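You operate a simulated robot arm through the tools that you are given. There is no shell and no other tool.

Carry out the task below with a simulated robot arm. There is one attempt and no reset: what you move stays moved.

JOB
Bring the air back on at the cream stand and set it to 8 bar.
Fine: brown lever to HELD, frost switch off and drain knob SHUT before the supply lever opens; the small gauge shows 8.
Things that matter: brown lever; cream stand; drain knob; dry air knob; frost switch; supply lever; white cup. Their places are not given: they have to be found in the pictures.

Only the result counts: the job must be done as asked and must still hold three seconds after the hand-in. Knocking over, shifting, dropping, spilling or breaking anything else fails it.

ROBOT AND FRAMES
A 6-joint arm with a two-finger parallel gripper, fixed in place. Base frame: the origin is at the foot of the arm, x ahead of it, y to its left, z up. Readings come in mm, rad, newtons and seconds.
With the tool pointing down near the work surface it reaches from about 280 to 640 mm from the base axis. Its first joint turns from -2.007 to 2.007 rad. Payload 3.43 kg.
The TCP is the grasp point between the finger pads, 34 mm short of the fingertips. In the tool frame z runs along the fingers and y along their closing line. The gripper opens to 128 mm. The fingers are 24 mm wide and 12 mm thick; the gripper's body (48 by 130 mm) begins 96 mm behind the TCP.
Orientation is that of the tool frame in the base frame, as a unit quaternion [w, x, y, z]. With the fingers straight down and closing along the base's y, the tool's x points along the base's -x, its y along +y and its z along -z.

CONTROLS
- The arm moves only by the tool arm_command. Its argument "deltas" is a list of rows, each an object of numbers (a shift or turn left out is 0, a gripper value left out holds the last): "tx", "ty", "tz": the shift along the base's x, y, z in units of 25 mm (1.0 is 25 mm); "rx", "ry", "rz": the turn, a rotation vector about the base's x, y, z in units of 8 degrees (1.0 is 8 degrees); "grip": the finger opening in m, from 0 to 0.128. In form: [{"tx": .., "ty": .., "tz": .., "rx": .., "ry": .., "rz": .., "grip": ..}, ...]. A call has 1 to 20 rows; each row shifts and turns the commanded pose from where the row before left it. A call with a number of a shift or a turn outside -1 to 1 is refused whole. Each row takes 0.2 s and may step no farther than 50 mm and 0.15 rad from the row before; otherwise, or with a gripper value out of range, the whole call is refused. A pose out of reach is approached as far as the arm can. The call stops where the force on the tool passes 40 N (or 10 N more than at its start, if that is more) or the arm is blocked; 0.2 s more then pass. Each finger travels about 153 mm/s and halts on what it meets, pressing with about 22 N; the grip force reading is that of the motor and also rises with nothing between the fingers. The clock runs only during rows and for 0.2 s after the last one: add rows that do not move to give the fingers time. The reply holds the time, the measured pose of the TCP, the force on the tool along the base axes, the opening and the grip force, in the units named above and with some noise, with the torque about the TCP (base axes, N m) and any sound that the robot's microphone picked up, and new pictures: "show" is both (left out), scene, wrist or none.
- Cameras (640 x 400 px; columns grow to the right, rows downward): "scene" is fixed at [222.8, -643.5, 1835]; the picture's right is [0.98, -0.17, 0.00], its down [-0.16, -0.90, -0.40] and it looks along [0.07, 0.39, -0.92] (base axes); focal length 257 px, centre (320, 200). "wrist" rides on the gripper at [76, -11, -160] in the tool frame; the picture's right is [0.15, 0.99, 0.00], its down [-0.88, 0.13, -0.46] and it looks along [-0.45, 0.07, 0.89] (tool axes); focal length 234 px, centre (320, 200).
- raise_lower(by): slides the trunk up (or, below 0, down) by that many mm; the arm rides with it, the base frame stays. It gives what a move gives, with no picture.
- probe_pixels(camera, pixels): for up to 12 pixels [column, row] of the newest picture of that camera ("zoom" is the newest enlarged one), the place [x, y, z] in the base frame of the surface seen there, good to about 2 mm, but the place of the scene camera against the robot may be out by one fixed shift of up to 18 mm in any direction. The clock stands still meanwhile.
- enlarge(camera, box): a new picture of the part [left, top, right, bottom] of that camera's present view, enlarged. The clock stands still meanwhile.
- finish_job(): hands the job in; it is judged then, once.

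Unless the task says otherwise, let go and move clear before handing in.

The tools are called after "Emit:" as name(argument=value, ...) on one line, values as JSON. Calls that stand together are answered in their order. arm_command: Moves the arm, as the interface text tells. Its arguments: {"type":"object","properties":{"deltas":{"type":"array"},"show":{"type":"string","enum":["both","scene","wrist","none"]}},"required":["deltas"]} The other tools are called the same way: raise_lower (by) slides the trunk up or down; probe_pixels (camera, pixels) gives the place of the surface under pixels of a picture; enlarge (camera, box) takes an enlarged picture of a part of a camera's view; finish_job () hands the job in.

At the start:

```text
clock: 0.0
tcp_pos: [145.7, -270.5, 1461.6]
tcp_rot: [-0.001, -0.001, 1.0, 0.0]
force: [0.5, 0.4, 0.6]
torque: [-0.01, -0.02, -0.03]
width: 128.1
finger_force: 0.0
trunk travel left (down, up): [-938.0, 52.0]
```

scene: 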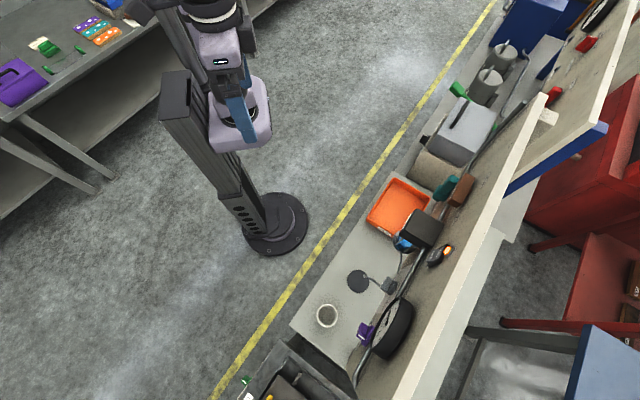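
wrist: 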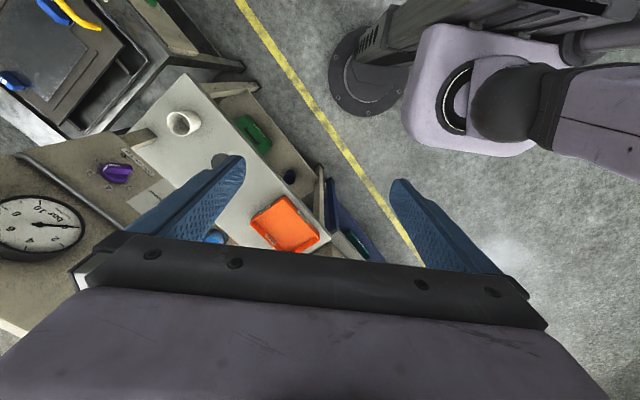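

The scene shows a cream bench/stand running along columns 290-560, with a cup near (327,315), a big gauge near (393,330) and a purple knob near (365,330). I'll enlarge the views to identify the parts.

Emit:
enlarge(camera="scene", box=[280, 220, 480, 400])

Emit:
enlarge(camera="scene", box=[360, 80, 560, 260])

Emit:
enlarge(camera="wrist", box=[0, 50, 400, 290])

```text
2.22 times, centred on (380, 310) of scene
```

zoom: 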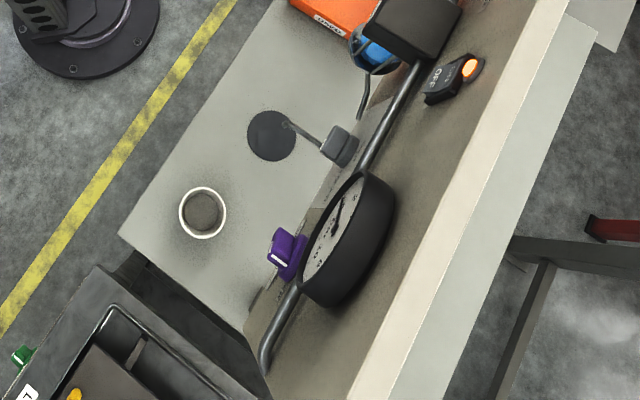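

```text
2.22 times, centred on (460, 170) of scene
```

zoom: 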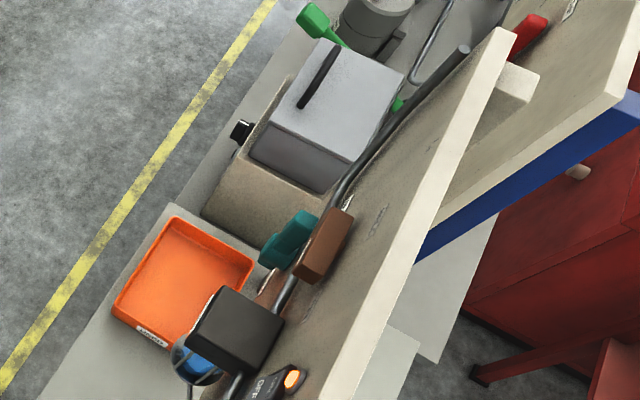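

```text
1.60 times, centred on (200, 170) of wrist
```

zoom: 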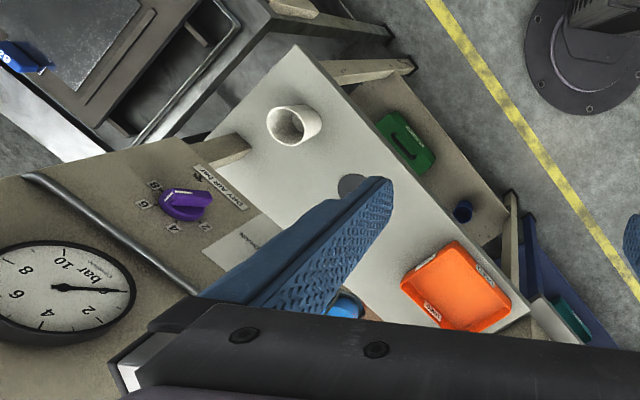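

The wrist zoom shows a purple dial labelled "DRY AIR MAX" with numbers, and the scene zoom shows a switch marked OFF with an orange light, a brown block, a teal handle and a grey knob above a dark dish. I'll probe these for positions.

Emit:
probe_pixels(camera="zoom", pixels=[[185, 203], [300, 115], [60, 285], [345, 310], [455, 280], [300, 60], [235, 240], [120, 215], [405, 150], [463, 212]])

Emit:
probe_pixels(camera="scene", pixels=[[327, 315], [358, 280], [387, 285], [365, 331], [393, 330], [438, 254], [447, 248], [420, 230], [462, 190], [445, 187], [400, 205], [404, 243]])

Emit:
enlarge(camera="scene", box=[390, 160, 490, 280])

Emit:
enlarge(camera="scene", box=[340, 260, 440, 380])

```text
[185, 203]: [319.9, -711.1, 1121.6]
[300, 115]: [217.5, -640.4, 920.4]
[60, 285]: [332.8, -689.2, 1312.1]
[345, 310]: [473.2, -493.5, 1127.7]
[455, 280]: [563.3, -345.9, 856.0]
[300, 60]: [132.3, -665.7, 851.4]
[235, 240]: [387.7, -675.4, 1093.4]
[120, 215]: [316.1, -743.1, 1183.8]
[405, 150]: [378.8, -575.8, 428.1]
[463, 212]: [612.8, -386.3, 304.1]
```

```text
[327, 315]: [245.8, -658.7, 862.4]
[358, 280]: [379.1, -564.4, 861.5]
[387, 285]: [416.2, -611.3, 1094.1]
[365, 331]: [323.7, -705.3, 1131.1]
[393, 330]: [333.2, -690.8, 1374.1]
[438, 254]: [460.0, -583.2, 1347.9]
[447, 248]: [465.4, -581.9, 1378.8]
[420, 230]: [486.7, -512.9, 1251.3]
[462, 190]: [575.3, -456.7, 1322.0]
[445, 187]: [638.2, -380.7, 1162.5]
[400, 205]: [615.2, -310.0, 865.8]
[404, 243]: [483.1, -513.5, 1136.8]
```

```text
3.33 times, centred on (440, 220) of scene
```

zoom: 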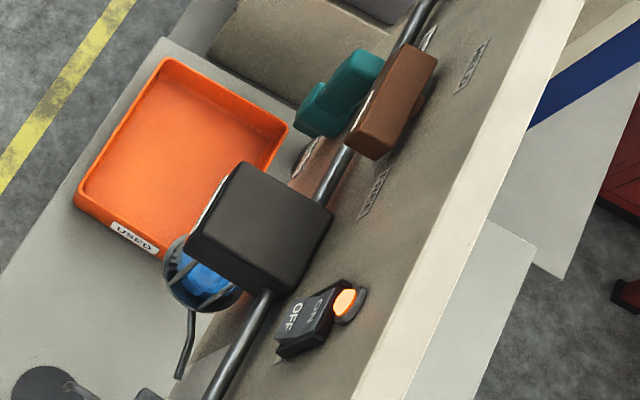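

```text
3.33 times, centred on (390, 320) of scene
```

zoom: 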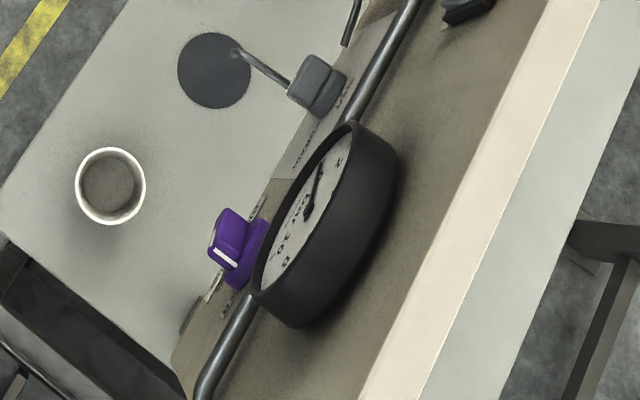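

The panel carrying the parts runs roughly from (320,-710) to (640,-380) and faces back towards the base; the labels near the brown lever (zoom 375,190 and 470,65) can't be read from here. I'll probe bare panel pixels to get its plane and start turning the tool so the wrist camera looks at the panel.

Emit:
probe_pixels(camera="zoom", pixels=[[420, 220], [450, 150], [520, 60], [300, 380], [330, 340], [410, 330], [480, 120], [380, 385], [317, 90], [230, 240], [310, 210], [240, 55]])

Emit:
arm_command(deltas=[{"rz": 1}, {"rz": 1}, {"rz": 1}, {"rz": 1}, {"rz": 1}, {"rz": 1}, {"rz": 1}, {"rz": 1}, {"rz": 1}, {"rz": 1}, {"rz": 1}, {"rz": 1}, {"rz": 1}, {"rz": 1}, {"rz": 1}, {"rz": 1}, {"rz": 0.75}])

```text
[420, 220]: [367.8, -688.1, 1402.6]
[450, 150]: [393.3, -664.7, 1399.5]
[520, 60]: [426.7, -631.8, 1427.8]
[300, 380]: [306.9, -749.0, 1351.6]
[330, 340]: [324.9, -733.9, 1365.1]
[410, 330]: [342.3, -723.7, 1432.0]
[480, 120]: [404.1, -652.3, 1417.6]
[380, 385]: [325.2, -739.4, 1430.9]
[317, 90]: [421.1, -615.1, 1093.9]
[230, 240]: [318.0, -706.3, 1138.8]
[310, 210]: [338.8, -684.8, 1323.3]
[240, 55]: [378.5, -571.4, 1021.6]
```

```text
clock: 3.6
tcp_pos: [276.1, -173.1, 1456.7]
tcp_rot: [0.0, 0.921, -0.391, 0.0]
force: [-0.2, 0.2, -0.5]
torque: [-0.02, -0.01, 0.02]
width: 128.1
finger_force: 0.0
out of reach, approached as far as the arm can: row 13, 14, 15, 16, 17
trunk travel left (down, up): [-938.0, 52.0]
```

scene: 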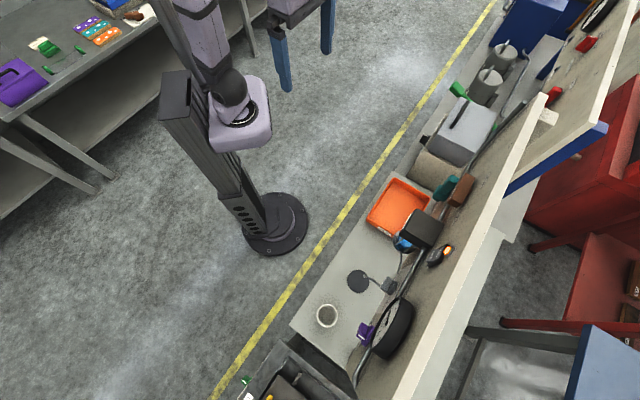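
wrist: 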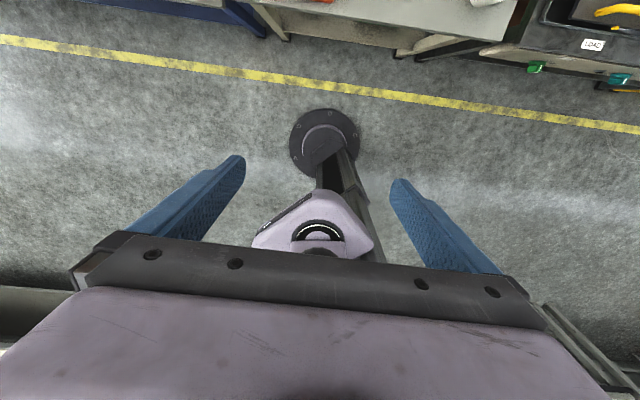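

The tool now has its x axis along (0.70,-0.72), as I wanted, but the wrist could not hold the position. Next I tilt the tool towards the panel while moving outward, checking partway.

Emit:
arm_command(deltas=[{"tx": 0.3, "ty": -0.6, "rx": -0.72, "ry": -0.695}, {"tx": 0.3, "ty": -0.6, "rx": -0.72, "ry": -0.695}, {"tx": 0.3, "ty": -0.6, "rx": -0.72, "ry": -0.695}, {"tx": 0.3, "ty": -0.6, "rx": -0.72, "ry": -0.695}])

```text
clock: 4.6
tcp_pos: [326.4, -233.6, 1465.2]
tcp_rot: [0.108, 0.885, -0.376, 0.254]
force: [0.2, -0.2, -0.7]
torque: [0.01, 0.0, 0.0]
width: 128.0
finger_force: 0.1
out of reach, approached as far as the arm can: row 1, 2, 4
trunk travel left (down, up): [-938.0, 52.0]
```

scene: 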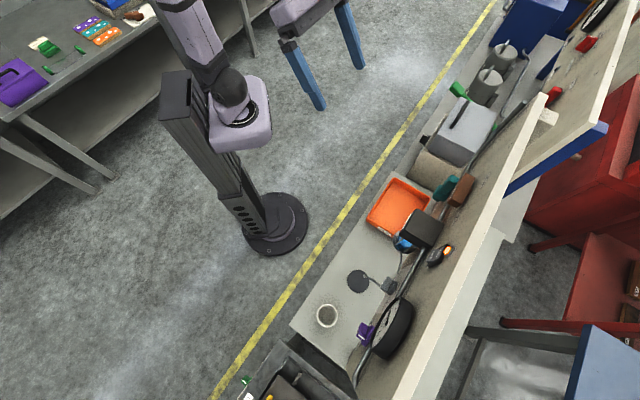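
wrist: 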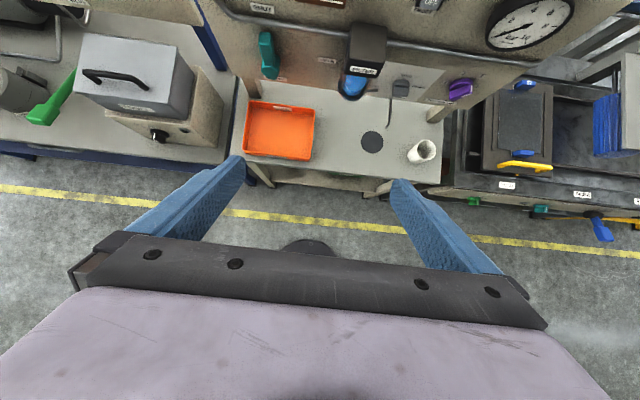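

The wrist view now shows the panel (teal handle at 268,55, purple knob at 460,88, gauge at 530,25). I continue the tilt to horizontal.

Emit:
arm_command(deltas=[{"ty": -0.5, "rx": -0.72, "ry": -0.695}, {"ty": -0.5, "rx": -0.72, "ry": -0.695}, {"ty": -0.5, "rx": -0.72, "ry": -0.695}, {"ty": -0.5, "rx": -0.72, "ry": -0.695}, {"ty": -0.5, "rx": -0.72, "ry": -0.695}, {"ty": -0.5, "rx": -0.72, "ry": -0.695}, {"ty": -0.5, "rx": -0.18, "ry": -0.174}])

```text
clock: 6.2
tcp_pos: [403.3, -370.0, 1488.7]
tcp_rot: [0.257, 0.695, -0.296, 0.603]
force: [-0.1, 0.1, 0.4]
torque: [0.01, 0.0, -0.03]
width: 128.0
finger_force: 0.0
out of reach, approached as far as the arm can: row 1, 2, 3, 4, 5
trunk travel left (down, up): [-938.0, 52.0]
```

scene: 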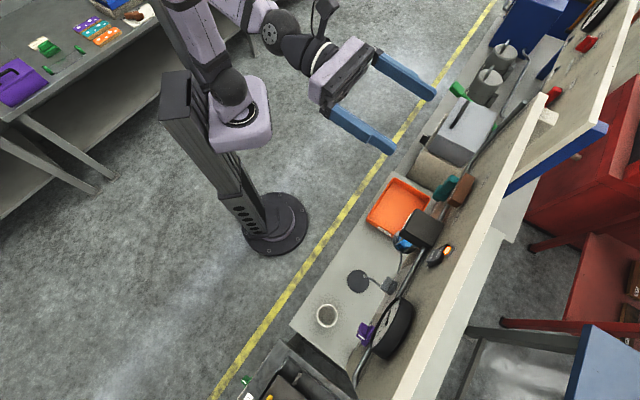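
wrist: 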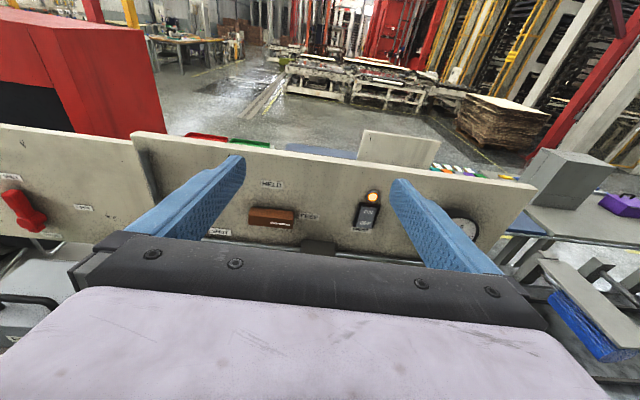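

Tool is now horizontal facing the panel; I can read HELD above and FREE right of the brown lever (265,215), and the frost switch at (366,215). I'll lower the trunk by 130 mm to see the panel better.

Emit:
raise_lower(by=-130)

Emit:
arm_command(deltas=[{"tx": 0}], show="wrist")

Emit:
enlarge(camera="wrist", box=[120, 60, 520, 310])

```text
clock: 7.8
tcp_pos: [402.3, -370.3, 1360.1]
tcp_rot: [0.257, 0.694, -0.295, 0.604]
force: [-0.9, 0.1, 0.6]
torque: [0.0, -0.04, 0.0]
width: 128.1
finger_force: 0.0
trunk travel left (down, up): [-808.0, 182.0]
```

```text
clock: 8.2
tcp_pos: [402.7, -370.5, 1358.8]
tcp_rot: [0.256, 0.695, -0.295, 0.604]
force: [-0.4, 0.5, -0.6]
torque: [-0.02, -0.01, 0.02]
width: 127.7
finger_force: 0.0
trunk travel left (down, up): [-808.0, 182.0]
```

wrist: 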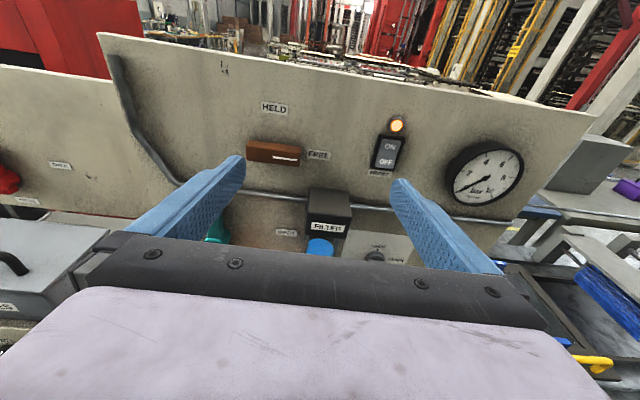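

```text
1.60 times, centred on (320, 185) of wrist
```

zoom: 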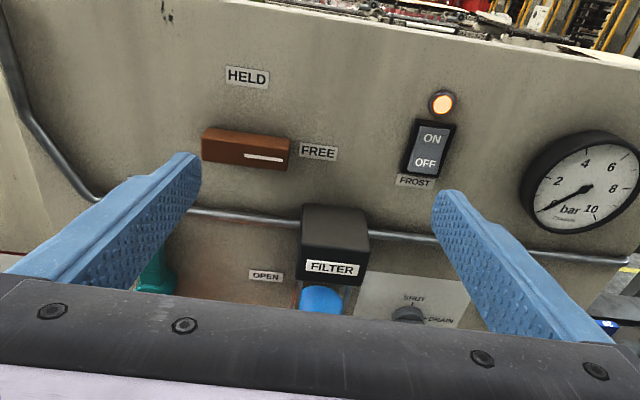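

I can now read the panel: brown lever points at FREE (right), HELD is above it; the FROST rocker has ON above and OFF below with its lamp lit; OPEN label by the teal lever; drain knob with SHUT above and DRAIN at right. I'll lower further to see the lower row and look for the small gauge.

Emit:
raise_lower(by=-190)

Emit:
arm_command(deltas=[{"tx": 0}], show="wrist")

Emit:
enlarge(camera="wrist", box=[120, 60, 520, 310])

```text
clock: 10.3
tcp_pos: [401.9, -371.3, 1170.6]
tcp_rot: [0.256, 0.694, -0.294, 0.604]
force: [0.9, -0.4, -1.1]
torque: [0.03, 0.01, 0.0]
width: 127.9
finger_force: 0.1
trunk travel left (down, up): [-618.0, 372.0]
```

```text
clock: 10.7
tcp_pos: [402.1, -369.6, 1169.3]
tcp_rot: [0.256, 0.695, -0.294, 0.604]
force: [-0.7, -0.9, -0.1]
torque: [0.02, 0.0, 0.01]
width: 128.0
finger_force: 0.0
trunk travel left (down, up): [-618.0, 372.0]
```

wrist: 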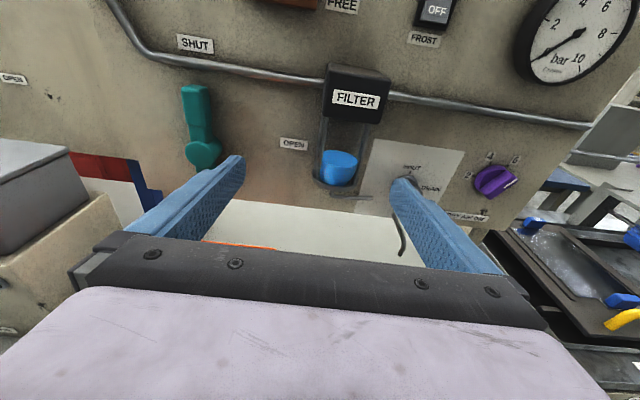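

```text
1.60 times, centred on (320, 185) of wrist
```

zoom: 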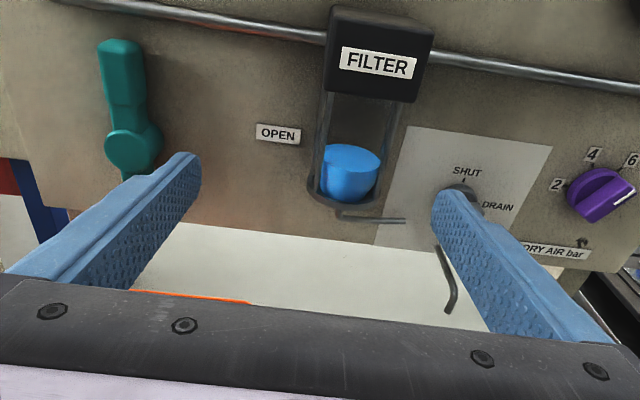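

The supply lever (teal, 200,125) is up at SHUT and OPEN is to its right; the purple DRY AIR dial is at (493,180); the drain knob is hidden by the right finger. I'll probe these from the wrist camera, then slide right with the fingers closed for a closer view.

Emit:
probe_pixels(camera="wrist", pixels=[[195, 92], [199, 130], [203, 153], [240, 120], [358, 75], [358, 100], [340, 170], [493, 180], [510, 180], [440, 160], [570, 60], [437, 12]])

Emit:
arm_command(deltas=[{"grip": 0.0, "tx": -0.7, "ty": -0.68}, {"tx": -0.7, "ty": -0.68}, {"tx": -0.7, "ty": -0.68}, {"tx": -0.7, "ty": -0.68}, {"tx": -0.7, "ty": -0.68}, {"tx": -0.7, "ty": -0.68}])

Emit:
enlarge(camera="wrist", box=[240, 20, 560, 220])

```text
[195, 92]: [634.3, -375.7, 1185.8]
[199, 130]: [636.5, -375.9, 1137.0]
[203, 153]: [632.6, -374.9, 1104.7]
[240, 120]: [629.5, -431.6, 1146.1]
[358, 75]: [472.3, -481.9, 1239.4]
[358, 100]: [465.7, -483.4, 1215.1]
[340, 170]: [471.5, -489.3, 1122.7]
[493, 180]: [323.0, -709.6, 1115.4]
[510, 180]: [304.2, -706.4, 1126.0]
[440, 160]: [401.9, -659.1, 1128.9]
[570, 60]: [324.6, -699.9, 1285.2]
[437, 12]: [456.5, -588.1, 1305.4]
```

```text
clock: 12.1
tcp_pos: [296.8, -472.4, 1167.4]
tcp_rot: [0.257, 0.695, -0.295, 0.603]
force: [-0.5, 0.3, 0.0]
torque: [0.02, -0.02, -0.01]
width: 0.0
finger_force: 22.0
trunk travel left (down, up): [-618.0, 372.0]
```

scene: 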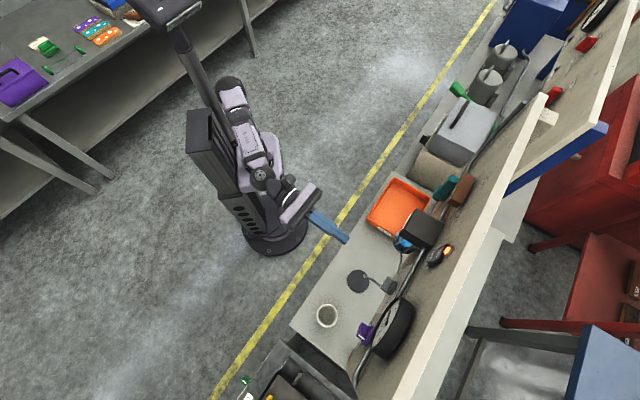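
wrist: 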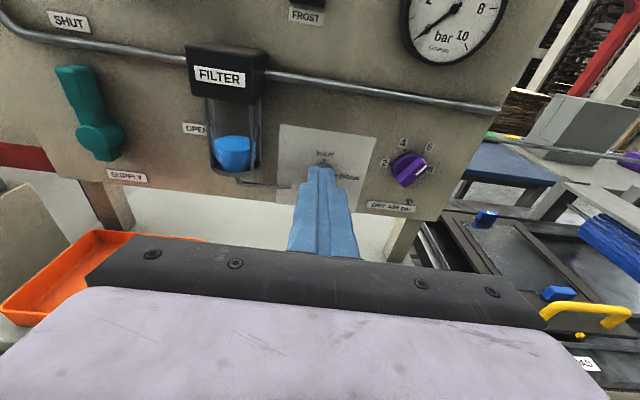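

```text
2.00 times, centred on (400, 120) of wrist
```

zoom: 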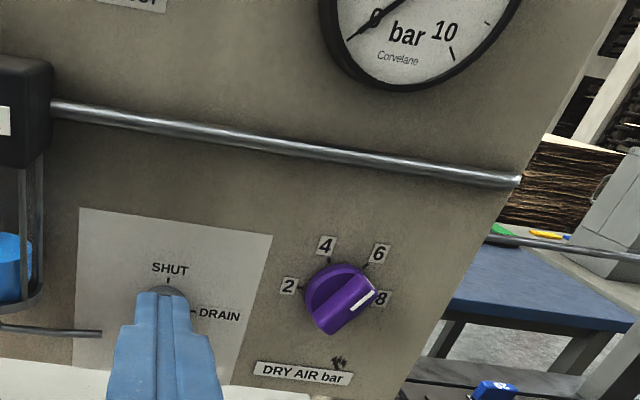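

The purple dial's pointer sits just short of 8 and the gauge needle is at 0; the drain knob at (325,165) is hidden behind the closed fingers. I'll slide 80 mm left and up a bit to see the drain knob, and then look at the brown lever.

Emit:
arm_command(deltas=[{"tx": 0.7, "ty": 0.68, "tz": 0.3}, {"tx": 0.7, "ty": 0.68, "tz": 0.3}, {"tx": 0.7, "ty": 0.68, "tz": 0.3}], show="wrist")

Emit:
enlarge(camera="wrist", box=[320, 80, 520, 205])

Emit:
enlarge(camera="wrist", box=[60, 0, 380, 200])

```text
clock: 12.9
tcp_pos: [350.8, -419.8, 1192.3]
tcp_rot: [0.258, 0.695, -0.296, 0.603]
force: [-0.8, 0.0, 0.0]
torque: [-0.01, 0.01, 0.01]
width: 0.0
finger_force: 22.0
trunk travel left (down, up): [-618.0, 372.0]
```

wrist: 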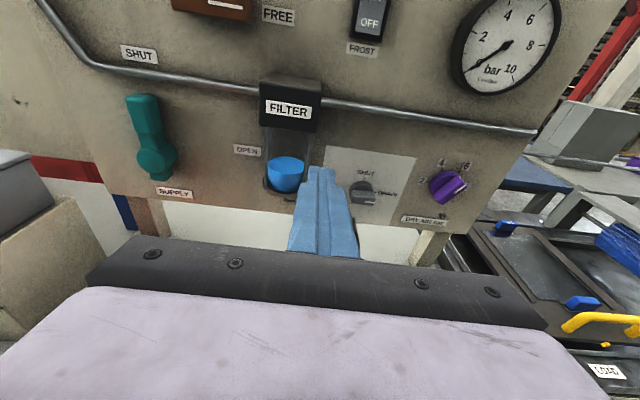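

```text
3.20 times, centred on (420, 142) of wrist
```

zoom: 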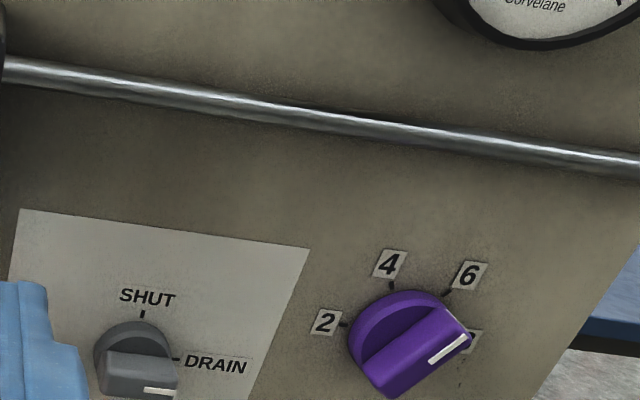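

```text
2.00 times, centred on (220, 100) of wrist
```

zoom: 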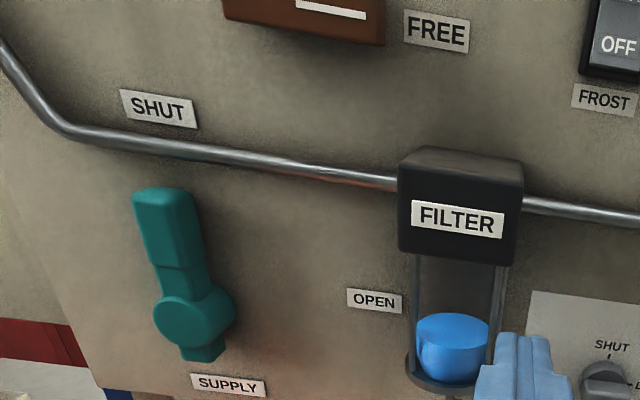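

The drain knob's white mark points right at DRAIN, the purple pointer is between 6 and 8, the supply lever is at SHUT. I'll level the tool fully and raise the trunk 100 mm for a close view of the brown lever and frost switch.

Emit:
raise_lower(by=100)

Emit:
arm_command(deltas=[{"rx": -0.71, "ry": -0.69}, {"tx": 0.0}], show="wrist")

Emit:
enlarge(camera="wrist", box=[160, 40, 400, 190])

```text
clock: 14.2
tcp_pos: [350.4, -420.6, 1290.8]
tcp_rot: [0.257, 0.695, -0.295, 0.603]
force: [0.2, -0.4, -0.5]
torque: [0.01, -0.02, 0.01]
width: 0.0
finger_force: 22.3
trunk travel left (down, up): [-718.0, 272.0]
```

```text
clock: 14.8
tcp_pos: [349.5, -421.3, 1290.9]
tcp_rot: [0.276, 0.652, -0.277, 0.65]
force: [0.4, 0.1, -0.7]
torque: [-0.02, 0.0, 0.01]
width: 0.0
finger_force: 21.7
trunk travel left (down, up): [-718.0, 272.0]
```

wrist: 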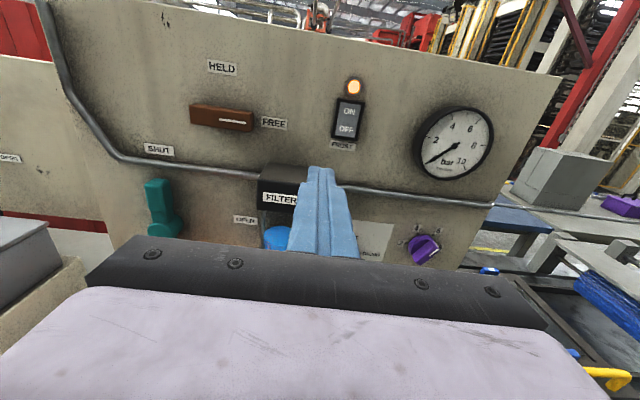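

```text
2.67 times, centred on (280, 115) of wrist
```

zoom: 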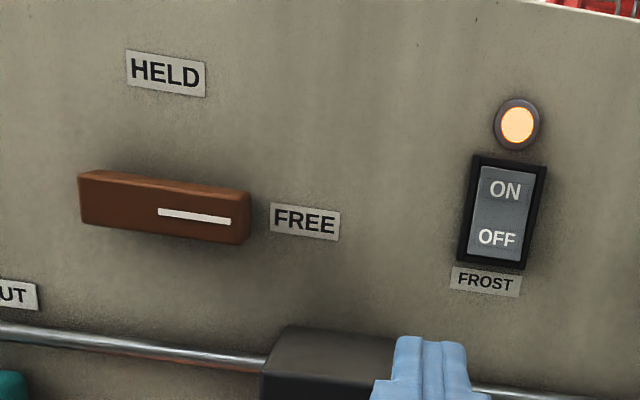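

The brown bar is centred under HELD with its white mark pointing at FREE, so it looks like a centre-pivot bar. I'll probe its corners, the panel beside it and the frost rocker.

Emit:
probe_pixels(camera="zoom", pixels=[[84, 200], [84, 220], [163, 190], [163, 222], [244, 215], [244, 235], [165, 120], [165, 280], [505, 190], [497, 238], [330, 180], [150, 178]])

Emit:
probe_pixels(camera="wrist", pixels=[[455, 150], [430, 235], [420, 250], [160, 195], [165, 230], [275, 190], [278, 240], [430, 200]])

```text
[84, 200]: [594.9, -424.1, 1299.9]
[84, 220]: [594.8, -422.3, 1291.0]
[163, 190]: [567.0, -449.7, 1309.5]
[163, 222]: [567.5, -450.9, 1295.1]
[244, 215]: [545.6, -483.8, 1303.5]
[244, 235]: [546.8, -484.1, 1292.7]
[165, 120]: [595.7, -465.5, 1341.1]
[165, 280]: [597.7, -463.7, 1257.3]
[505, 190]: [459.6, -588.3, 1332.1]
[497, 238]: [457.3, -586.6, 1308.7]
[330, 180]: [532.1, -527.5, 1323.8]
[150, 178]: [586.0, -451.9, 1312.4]
```

```text
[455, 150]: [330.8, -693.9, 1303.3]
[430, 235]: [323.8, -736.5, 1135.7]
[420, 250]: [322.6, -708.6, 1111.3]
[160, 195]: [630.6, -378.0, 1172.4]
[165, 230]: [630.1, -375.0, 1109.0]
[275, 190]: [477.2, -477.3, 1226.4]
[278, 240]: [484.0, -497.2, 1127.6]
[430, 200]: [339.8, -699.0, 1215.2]
```

The brown bar is 77 mm long, 22 mm thick, centred near (567,-450,1300) with its front 31 mm off the panel. I'll roll the gripper 90° clockwise so it closes vertically, open it to 60 mm and line up in front of the bar.

Emit:
arm_command(deltas=[{"rx": 0.695, "ry": -0.72, "tx": 0.327, "ty": 0.315, "tz": 0.03, "grip": 0.06}, {"rx": 0.695, "ry": -0.72, "tx": 0.327, "ty": 0.315, "tz": 0.03}, {"rx": 0.695, "ry": -0.72, "tx": 0.327, "ty": 0.315, "tz": 0.03}, {"rx": 0.695, "ry": -0.72, "tx": 0.327, "ty": 0.315, "tz": 0.03}, {"rx": 0.695, "ry": -0.72, "tx": 0.327, "ty": 0.315, "tz": 0.03}, {"rx": 0.695, "ry": -0.72, "tx": 0.327, "ty": 0.315, "tz": 0.03}, {"rx": 0.695, "ry": -0.72, "tx": 0.327, "ty": 0.315, "tz": 0.03}, {"rx": 0.695, "ry": -0.72, "tx": 0.327, "ty": 0.315, "tz": 0.03}, {"rx": 0.695, "ry": -0.72, "tx": 0.327, "ty": 0.315, "tz": 0.03}, {"rx": 0.695, "ry": -0.72, "tx": 0.327, "ty": 0.315, "tz": 0.03}, {"rx": 0.695, "ry": -0.72, "tx": 0.327, "ty": 0.315, "tz": 0.03}, {"rx": 0.174, "ry": -0.18, "tx": 0.327, "ty": 0.315, "tz": 0.03}, {}])

```text
clock: 17.6
tcp_pos: [447.8, -325.6, 1300.9]
tcp_rot: [0.266, -0.265, 0.655, -0.655]
force: [0.3, 0.7, -0.9]
torque: [0.01, 0.02, 0.05]
width: 60.2
finger_force: 0.1
trunk travel left (down, up): [-718.0, 272.0]
```

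scene: 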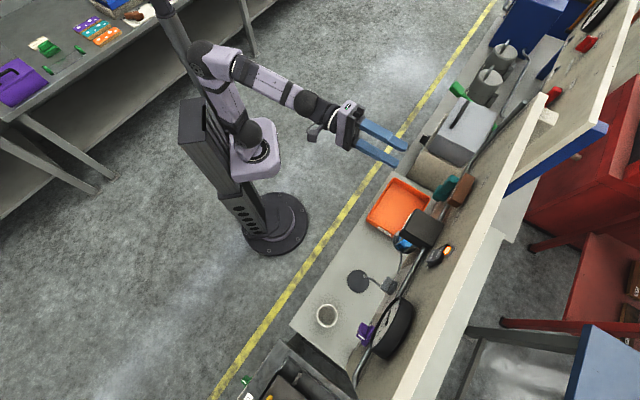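
wrist: 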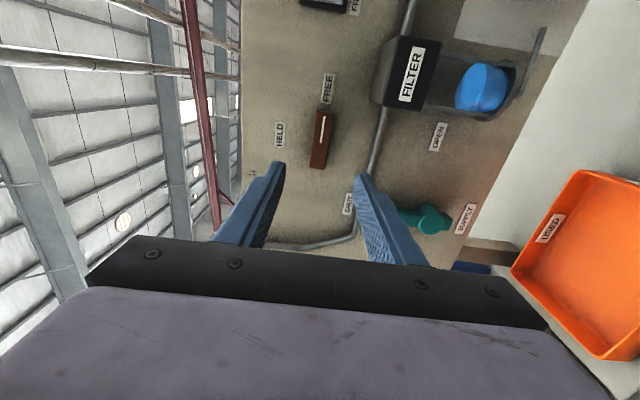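

The bar (322,140) sits centrally between the fingertips. I advance 120 mm toward the panel and check alignment.

Emit:
arm_command(deltas=[{"tx": 0.667, "ty": -0.691}, {"tx": 0.667, "ty": -0.691}, {"tx": 0.667, "ty": -0.691}, {"tx": 0.667, "ty": -0.691}, {"tx": 0.667, "ty": -0.691}, {}])

```text
clock: 19.0
tcp_pos: [532.1, -411.2, 1300.9]
tcp_rot: [0.266, -0.266, 0.655, -0.655]
force: [-0.2, 0.9, -0.8]
torque: [0.01, 0.01, -0.03]
width: 60.1
finger_force: 0.2
trunk travel left (down, up): [-718.0, 272.0]
```

scene: 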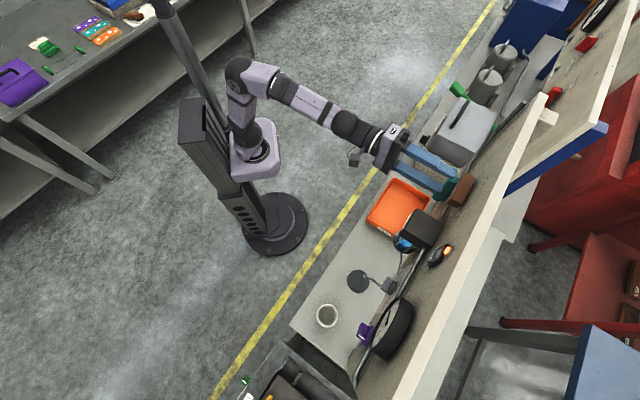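
wrist: 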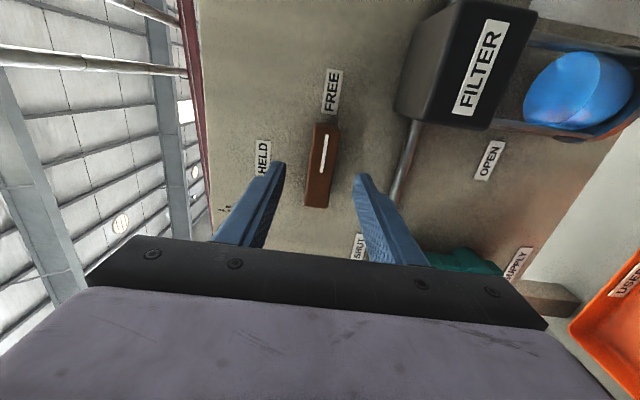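

Alignment is good: the bar lies between the tips with the pipe clear of the lower finger. I advance the last 40 mm and close.

Emit:
arm_command(deltas=[{"tx": 0.556, "ty": -0.576}, {"tx": 0.556, "ty": -0.576}, {"grip": 0.03}, {"grip": 0.0}, {"grip": 0.0}])

```text
clock: 20.2
tcp_pos: [560.1, -441.6, 1299.1]
tcp_rot: [0.266, -0.265, 0.656, -0.655]
force: [-0.8, -0.3, -1.7]
torque: [-0.16, -0.07, 0.46]
width: 25.0
finger_force: 45.0
trunk travel left (down, up): [-718.0, 272.0]
```

scene: 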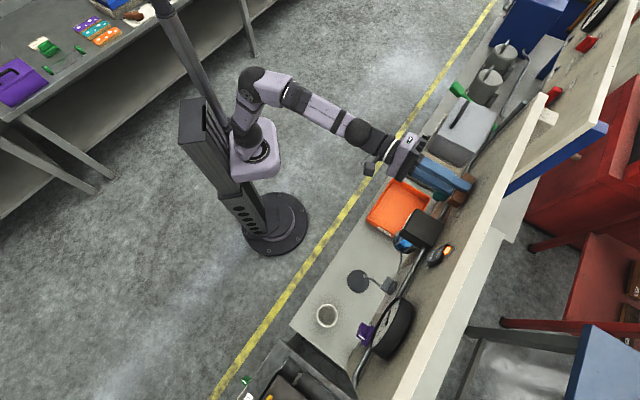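
wrist: 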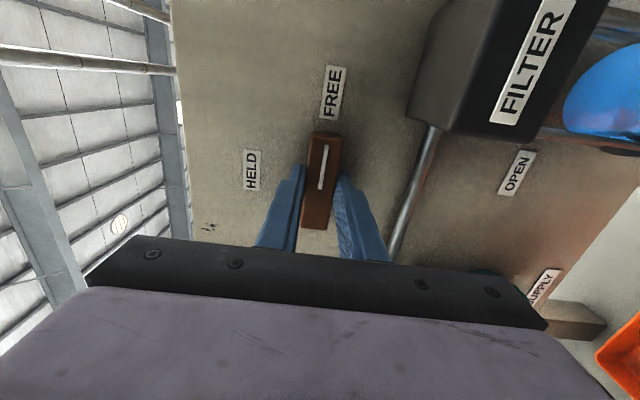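

Bar is gripped at 25 mm. I roll counter-clockwise in small steps, watching the torque.

Emit:
arm_command(deltas=[{"rx": -0.695, "ry": 0.72}, {"rx": -0.695, "ry": 0.72}, {"rx": -0.695, "ry": 0.72}, {"rx": -0.695, "ry": 0.72}], show="wrist")

```text
clock: 21.2
tcp_pos: [561.1, -441.4, 1302.8]
tcp_rot: [-0.073, 0.435, -0.557, 0.704]
force: [8.8, -1.7, 6.2]
torque: [-0.95, -0.98, 0.13]
width: 25.1
finger_force: 45.6
trunk travel left (down, up): [-718.0, 272.0]
```

wrist: 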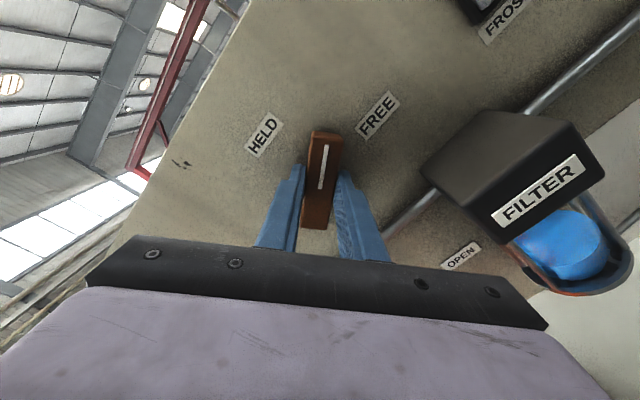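

The bar is turning with low forces (HELD label at 265,133 rotating toward the bar's end). I continue to the full 90°.

Emit:
arm_command(deltas=[{"rx": -0.695, "ry": 0.72}, {"rx": -0.695, "ry": 0.72}, {"rx": -0.695, "ry": 0.72}, {"rx": -0.695, "ry": 0.72}, {"rx": -0.695, "ry": 0.72}, {"rx": -0.695, "ry": 0.72}, {"rx": -0.695, "ry": 0.72}, {"rx": -0.174, "ry": 0.18}], show="wrist")

```text
clock: 22.0
tcp_pos: [562.6, -440.2, 1303.4]
tcp_rot: [0.05, 0.529, -0.462, 0.711]
force: [13.4, -0.9, 4.7]
torque: [0.4, 0.32, -0.15]
width: 25.0
finger_force: 44.8
out of reach, approached as far as the arm can: row 3
trunk travel left (down, up): [-718.0, 272.0]
stopped in row 3: the force on the tool passed its limit at 45 N (the readings are from after the stop); the commanded pose is now the measured one
```

wrist: 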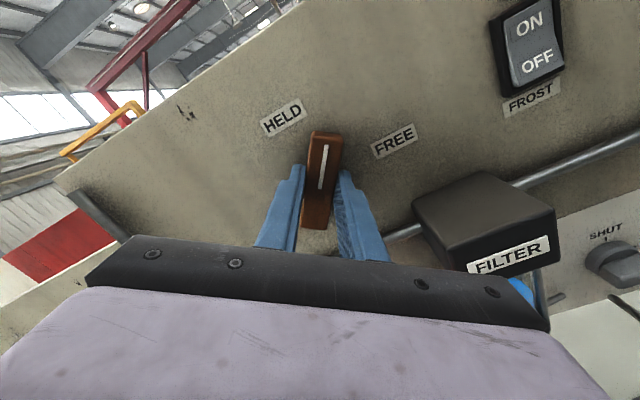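

The roll stalled at about 60° because the arm ran out of joint range, with the bar still held. I'll let go, back off, and test whether the roll can continue in free space.

Emit:
arm_command(deltas=[{"grip": 0.06}, {"grip": 0.06}, {"tx": -0.6, "ty": 0.62}, {"tx": -0.6, "ty": 0.62}, {"tx": -0.6, "ty": 0.62}])

Emit:
arm_command(deltas=[{"rx": -0.695, "ry": 0.72}, {"rx": -0.695, "ry": 0.72}, {"rx": -0.695, "ry": 0.72}, {"rx": -0.695, "ry": 0.72}])

```text
clock: 23.2
tcp_pos: [513.9, -395.5, 1305.5]
tcp_rot: [0.051, 0.528, -0.462, 0.711]
force: [0.3, -0.1, 0.5]
torque: [-0.01, 0.0, -0.01]
width: 60.2
finger_force: 0.1
trunk travel left (down, up): [-718.0, 272.0]
```

scene: 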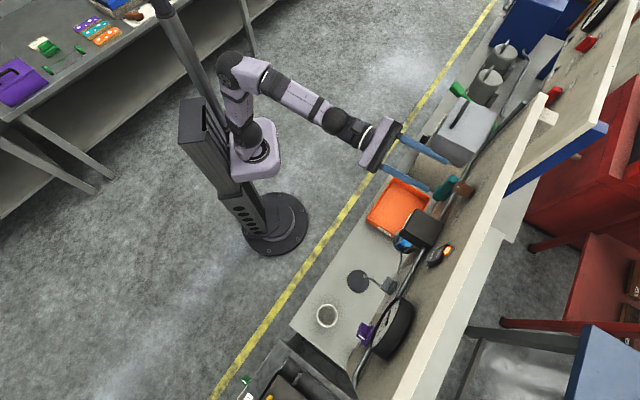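
wrist: 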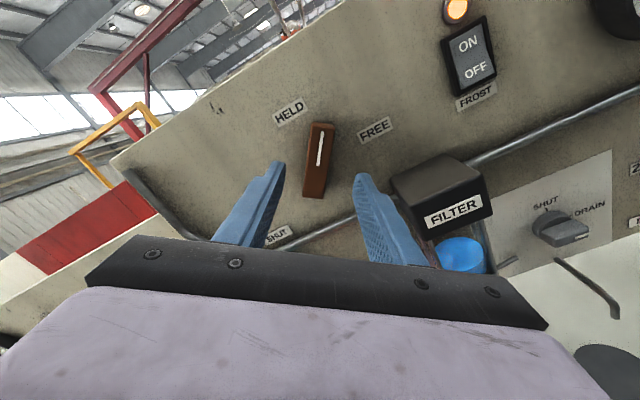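

```text
clock: 24.2
tcp_pos: [486.6, -422.5, 1299.3]
tcp_rot: [0.238, 0.64, -0.296, 0.668]
force: [0.4, 1.1, 1.0]
torque: [-0.01, 0.02, -0.01]
width: 59.9
finger_force: 0.0
out of reach, approached as far as the arm can: row 1, 2, 3, 4
trunk travel left (down, up): [-718.0, 272.0]
```

scene: 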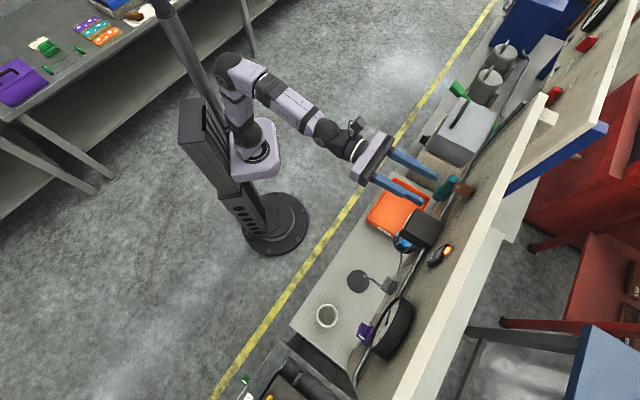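
wrist: 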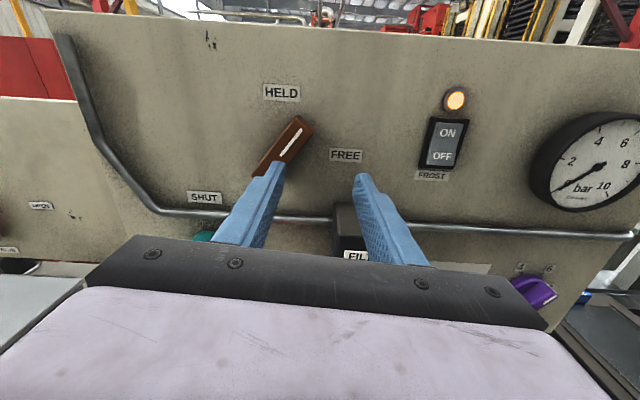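

In free space the roll past about 30° from camera-up makes the wrist drift, so that is a joint limit; the bar is now at roughly 55°. I'll back off and roll clockwise the long way round to regrip from the opposite side (camera below), which leaves range for the rest of the turn.

Emit:
arm_command(deltas=[{"tx": -0.5, "ty": 0.52}, {"rx": 0.695, "ry": -0.72, "ty": 0.15}, {"rx": 0.695, "ry": -0.72, "ty": 0.15}, {"rx": 0.695, "ry": -0.72, "ty": 0.15}, {"rx": 0.695, "ry": -0.72, "ty": 0.15}, {"rx": 0.695, "ry": -0.72, "ty": 0.15}, {"rx": 0.695, "ry": -0.72, "ty": 0.15}, {"rx": 0.695, "ry": -0.72, "ty": 0.15}, {"rx": 0.695, "ry": -0.72, "ty": 0.15}, {"rx": 0.695, "ry": -0.72, "ty": 0.15}, {"rx": 0.695, "ry": -0.72, "ty": 0.15}, {"rx": 0.695, "ry": -0.72, "ty": 0.15}, {"rx": 0.695, "ry": -0.72}, {"rx": 0.695, "ry": -0.72}, {"rx": 0.695, "ry": -0.72}, {"rx": 0.695, "ry": -0.72}], show="wrist")

```text
clock: 27.6
tcp_pos: [474.4, -366.6, 1298.7]
tcp_rot: [0.45, -0.048, 0.701, -0.551]
force: [-0.5, 0.0, -0.3]
torque: [-0.01, -0.05, 0.02]
width: 59.8
finger_force: 0.0
trunk travel left (down, up): [-718.0, 272.0]
```

wrist: 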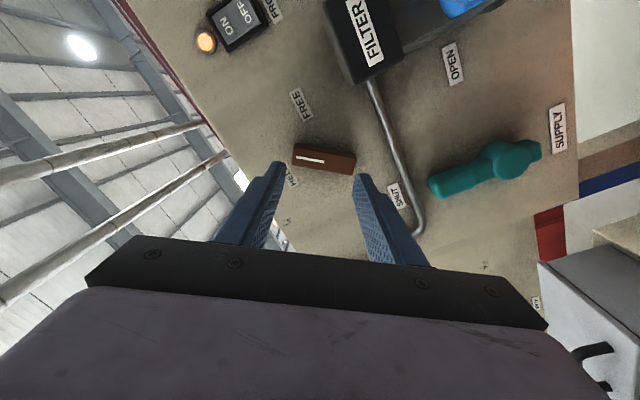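

No reach trouble this way. I continue rolling 88° more and check how the bar lines up with the fingers.

Emit:
arm_command(deltas=[{"rx": 0.695, "ry": -0.72}, {"rx": 0.695, "ry": -0.72}, {"rx": 0.695, "ry": -0.72}, {"rx": 0.695, "ry": -0.72}, {"rx": 0.695, "ry": -0.72}, {"rx": 0.695, "ry": -0.72}, {"rx": 0.695, "ry": -0.72}, {"rx": 0.695, "ry": -0.72}, {"rx": 0.695, "ry": -0.72}, {"rx": 0.695, "ry": -0.72}, {"rx": 0.695, "ry": -0.72}, {}], show="wrist")

Emit:
enlarge(camera="wrist", box=[200, 80, 440, 230])

```text
clock: 30.2
tcp_pos: [473.2, -367.3, 1299.6]
tcp_rot: [0.697, 0.459, 0.545, -0.082]
force: [0.1, -0.2, -0.9]
torque: [0.01, 0.07, -0.02]
width: 60.0
finger_force: 0.0
trunk travel left (down, up): [-718.0, 272.0]
```

wrist: 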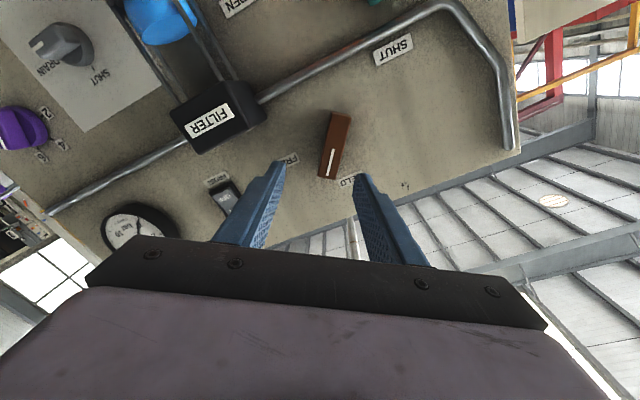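

```text
2.67 times, centred on (320, 155) of wrist
```

zoom: 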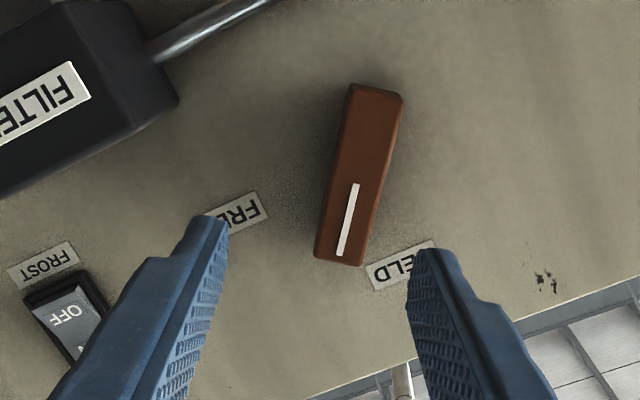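

The tool is at 213° roll and the bar leans about 6° more than an aligned grip would show. I add 6°, shift 10 mm left to the pivot line and advance to the pre-grasp.

Emit:
arm_command(deltas=[{"rx": 0.521, "ry": -0.54, "tx": 0.28, "ty": 0.28}, {"tx": 0.67, "ty": -0.7}, {"tx": 0.67, "ty": -0.7}, {"tx": 0.67, "ty": -0.7}, {}], show="wrist")

Emit:
enlarge(camera="wrist", box=[200, 80, 440, 230])

```text
clock: 31.4
tcp_pos: [532.4, -413.2, 1300.6]
tcp_rot: [0.7, 0.486, 0.522, -0.045]
force: [0.0, 0.4, -0.1]
torque: [-0.02, 0.0, 0.0]
width: 60.1
finger_force: 0.0
trunk travel left (down, up): [-718.0, 272.0]
```

wrist: 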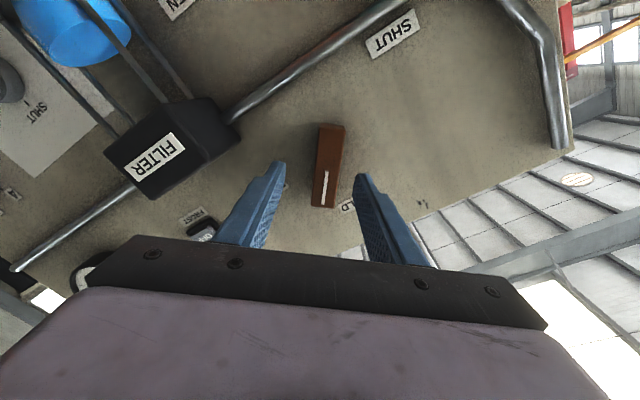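

```text
2.67 times, centred on (320, 155) of wrist
```

zoom: 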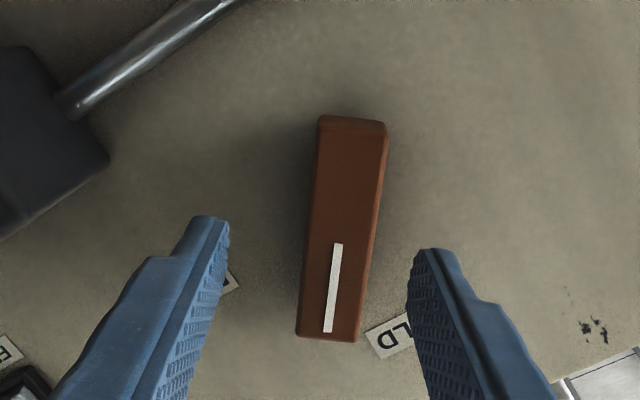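

Now the bar lies midway and parallel between the fingers. I advance 38 mm and close.

Emit:
arm_command(deltas=[{"tx": 0.535, "ty": -0.555}, {"tx": 0.535, "ty": -0.555}, {"grip": 0.03}, {"grip": 0.0}, {"grip": 0.0}], show="wrist")

```text
clock: 32.6
tcp_pos: [561.2, -435.6, 1305.4]
tcp_rot: [0.702, 0.483, 0.521, -0.045]
force: [21.1, 1.9, 19.0]
torque: [0.07, -0.08, 1.91]
width: 25.0
finger_force: 45.5
trunk travel left (down, up): [-718.0, 272.0]
```

wrist: 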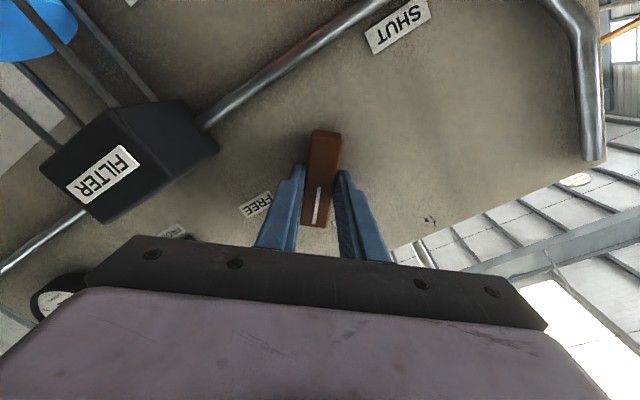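

The grip holds the bar at 25 mm with about 28 N of side load, meaning the pivot is a few millimetres left and up. I'll ease in that direction and then start turning counter-clockwise.

Emit:
arm_command(deltas=[{"tx": 0.144, "ty": 0.139, "tz": 0.12}, {}, {"rx": -0.695, "ry": 0.72}, {"rx": -0.695, "ry": 0.72}], show="wrist")

```text
clock: 33.6
tcp_pos: [562.4, -436.5, 1303.8]
tcp_rot: [0.688, 0.407, 0.583, -0.145]
force: [8.5, 1.3, 9.6]
torque: [-1.12, -1.22, 0.37]
width: 25.4
finger_force: 45.1
trunk travel left (down, up): [-718.0, 272.0]
```

wrist: 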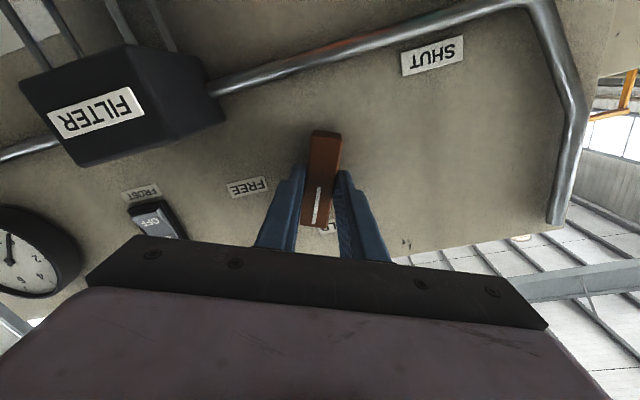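

Turning smoothly with torque near 1.7 N m. I continue the remaining 23°.

Emit:
arm_command(deltas=[{"rx": -0.695, "ry": 0.72}, {"rx": -0.695, "ry": 0.72}, {"rx": -0.66, "ry": 0.684}, {}], show="wrist")

Emit:
enlarge(camera="wrist", box=[200, 80, 440, 230])

```text
clock: 34.6
tcp_pos: [564.3, -434.2, 1303.2]
tcp_rot: [0.646, 0.279, 0.651, -0.284]
force: [11.6, 2.9, 13.3]
torque: [-0.09, -0.79, 1.05]
width: 25.4
finger_force: 44.9
trunk travel left (down, up): [-718.0, 272.0]
```

wrist: 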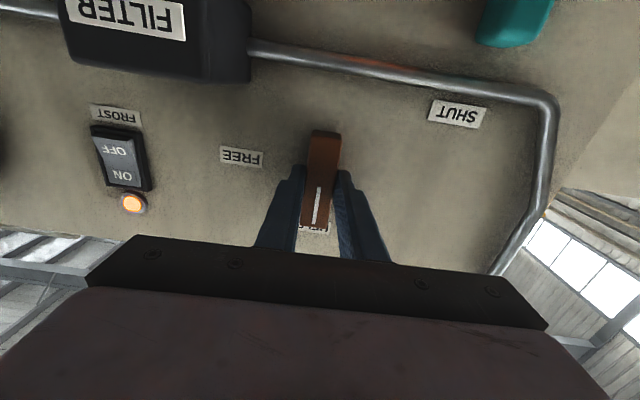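

```text
2.67 times, centred on (320, 155) of wrist
```

zoom: 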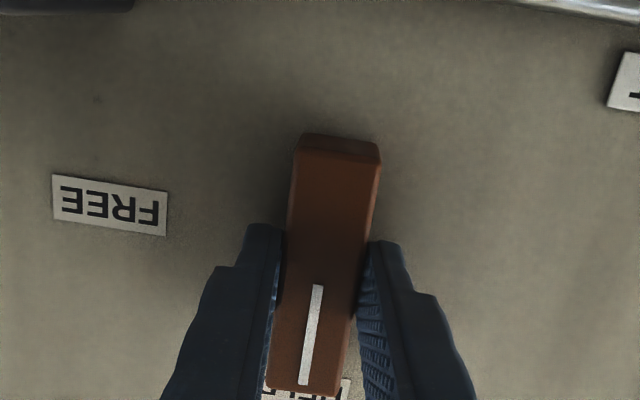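

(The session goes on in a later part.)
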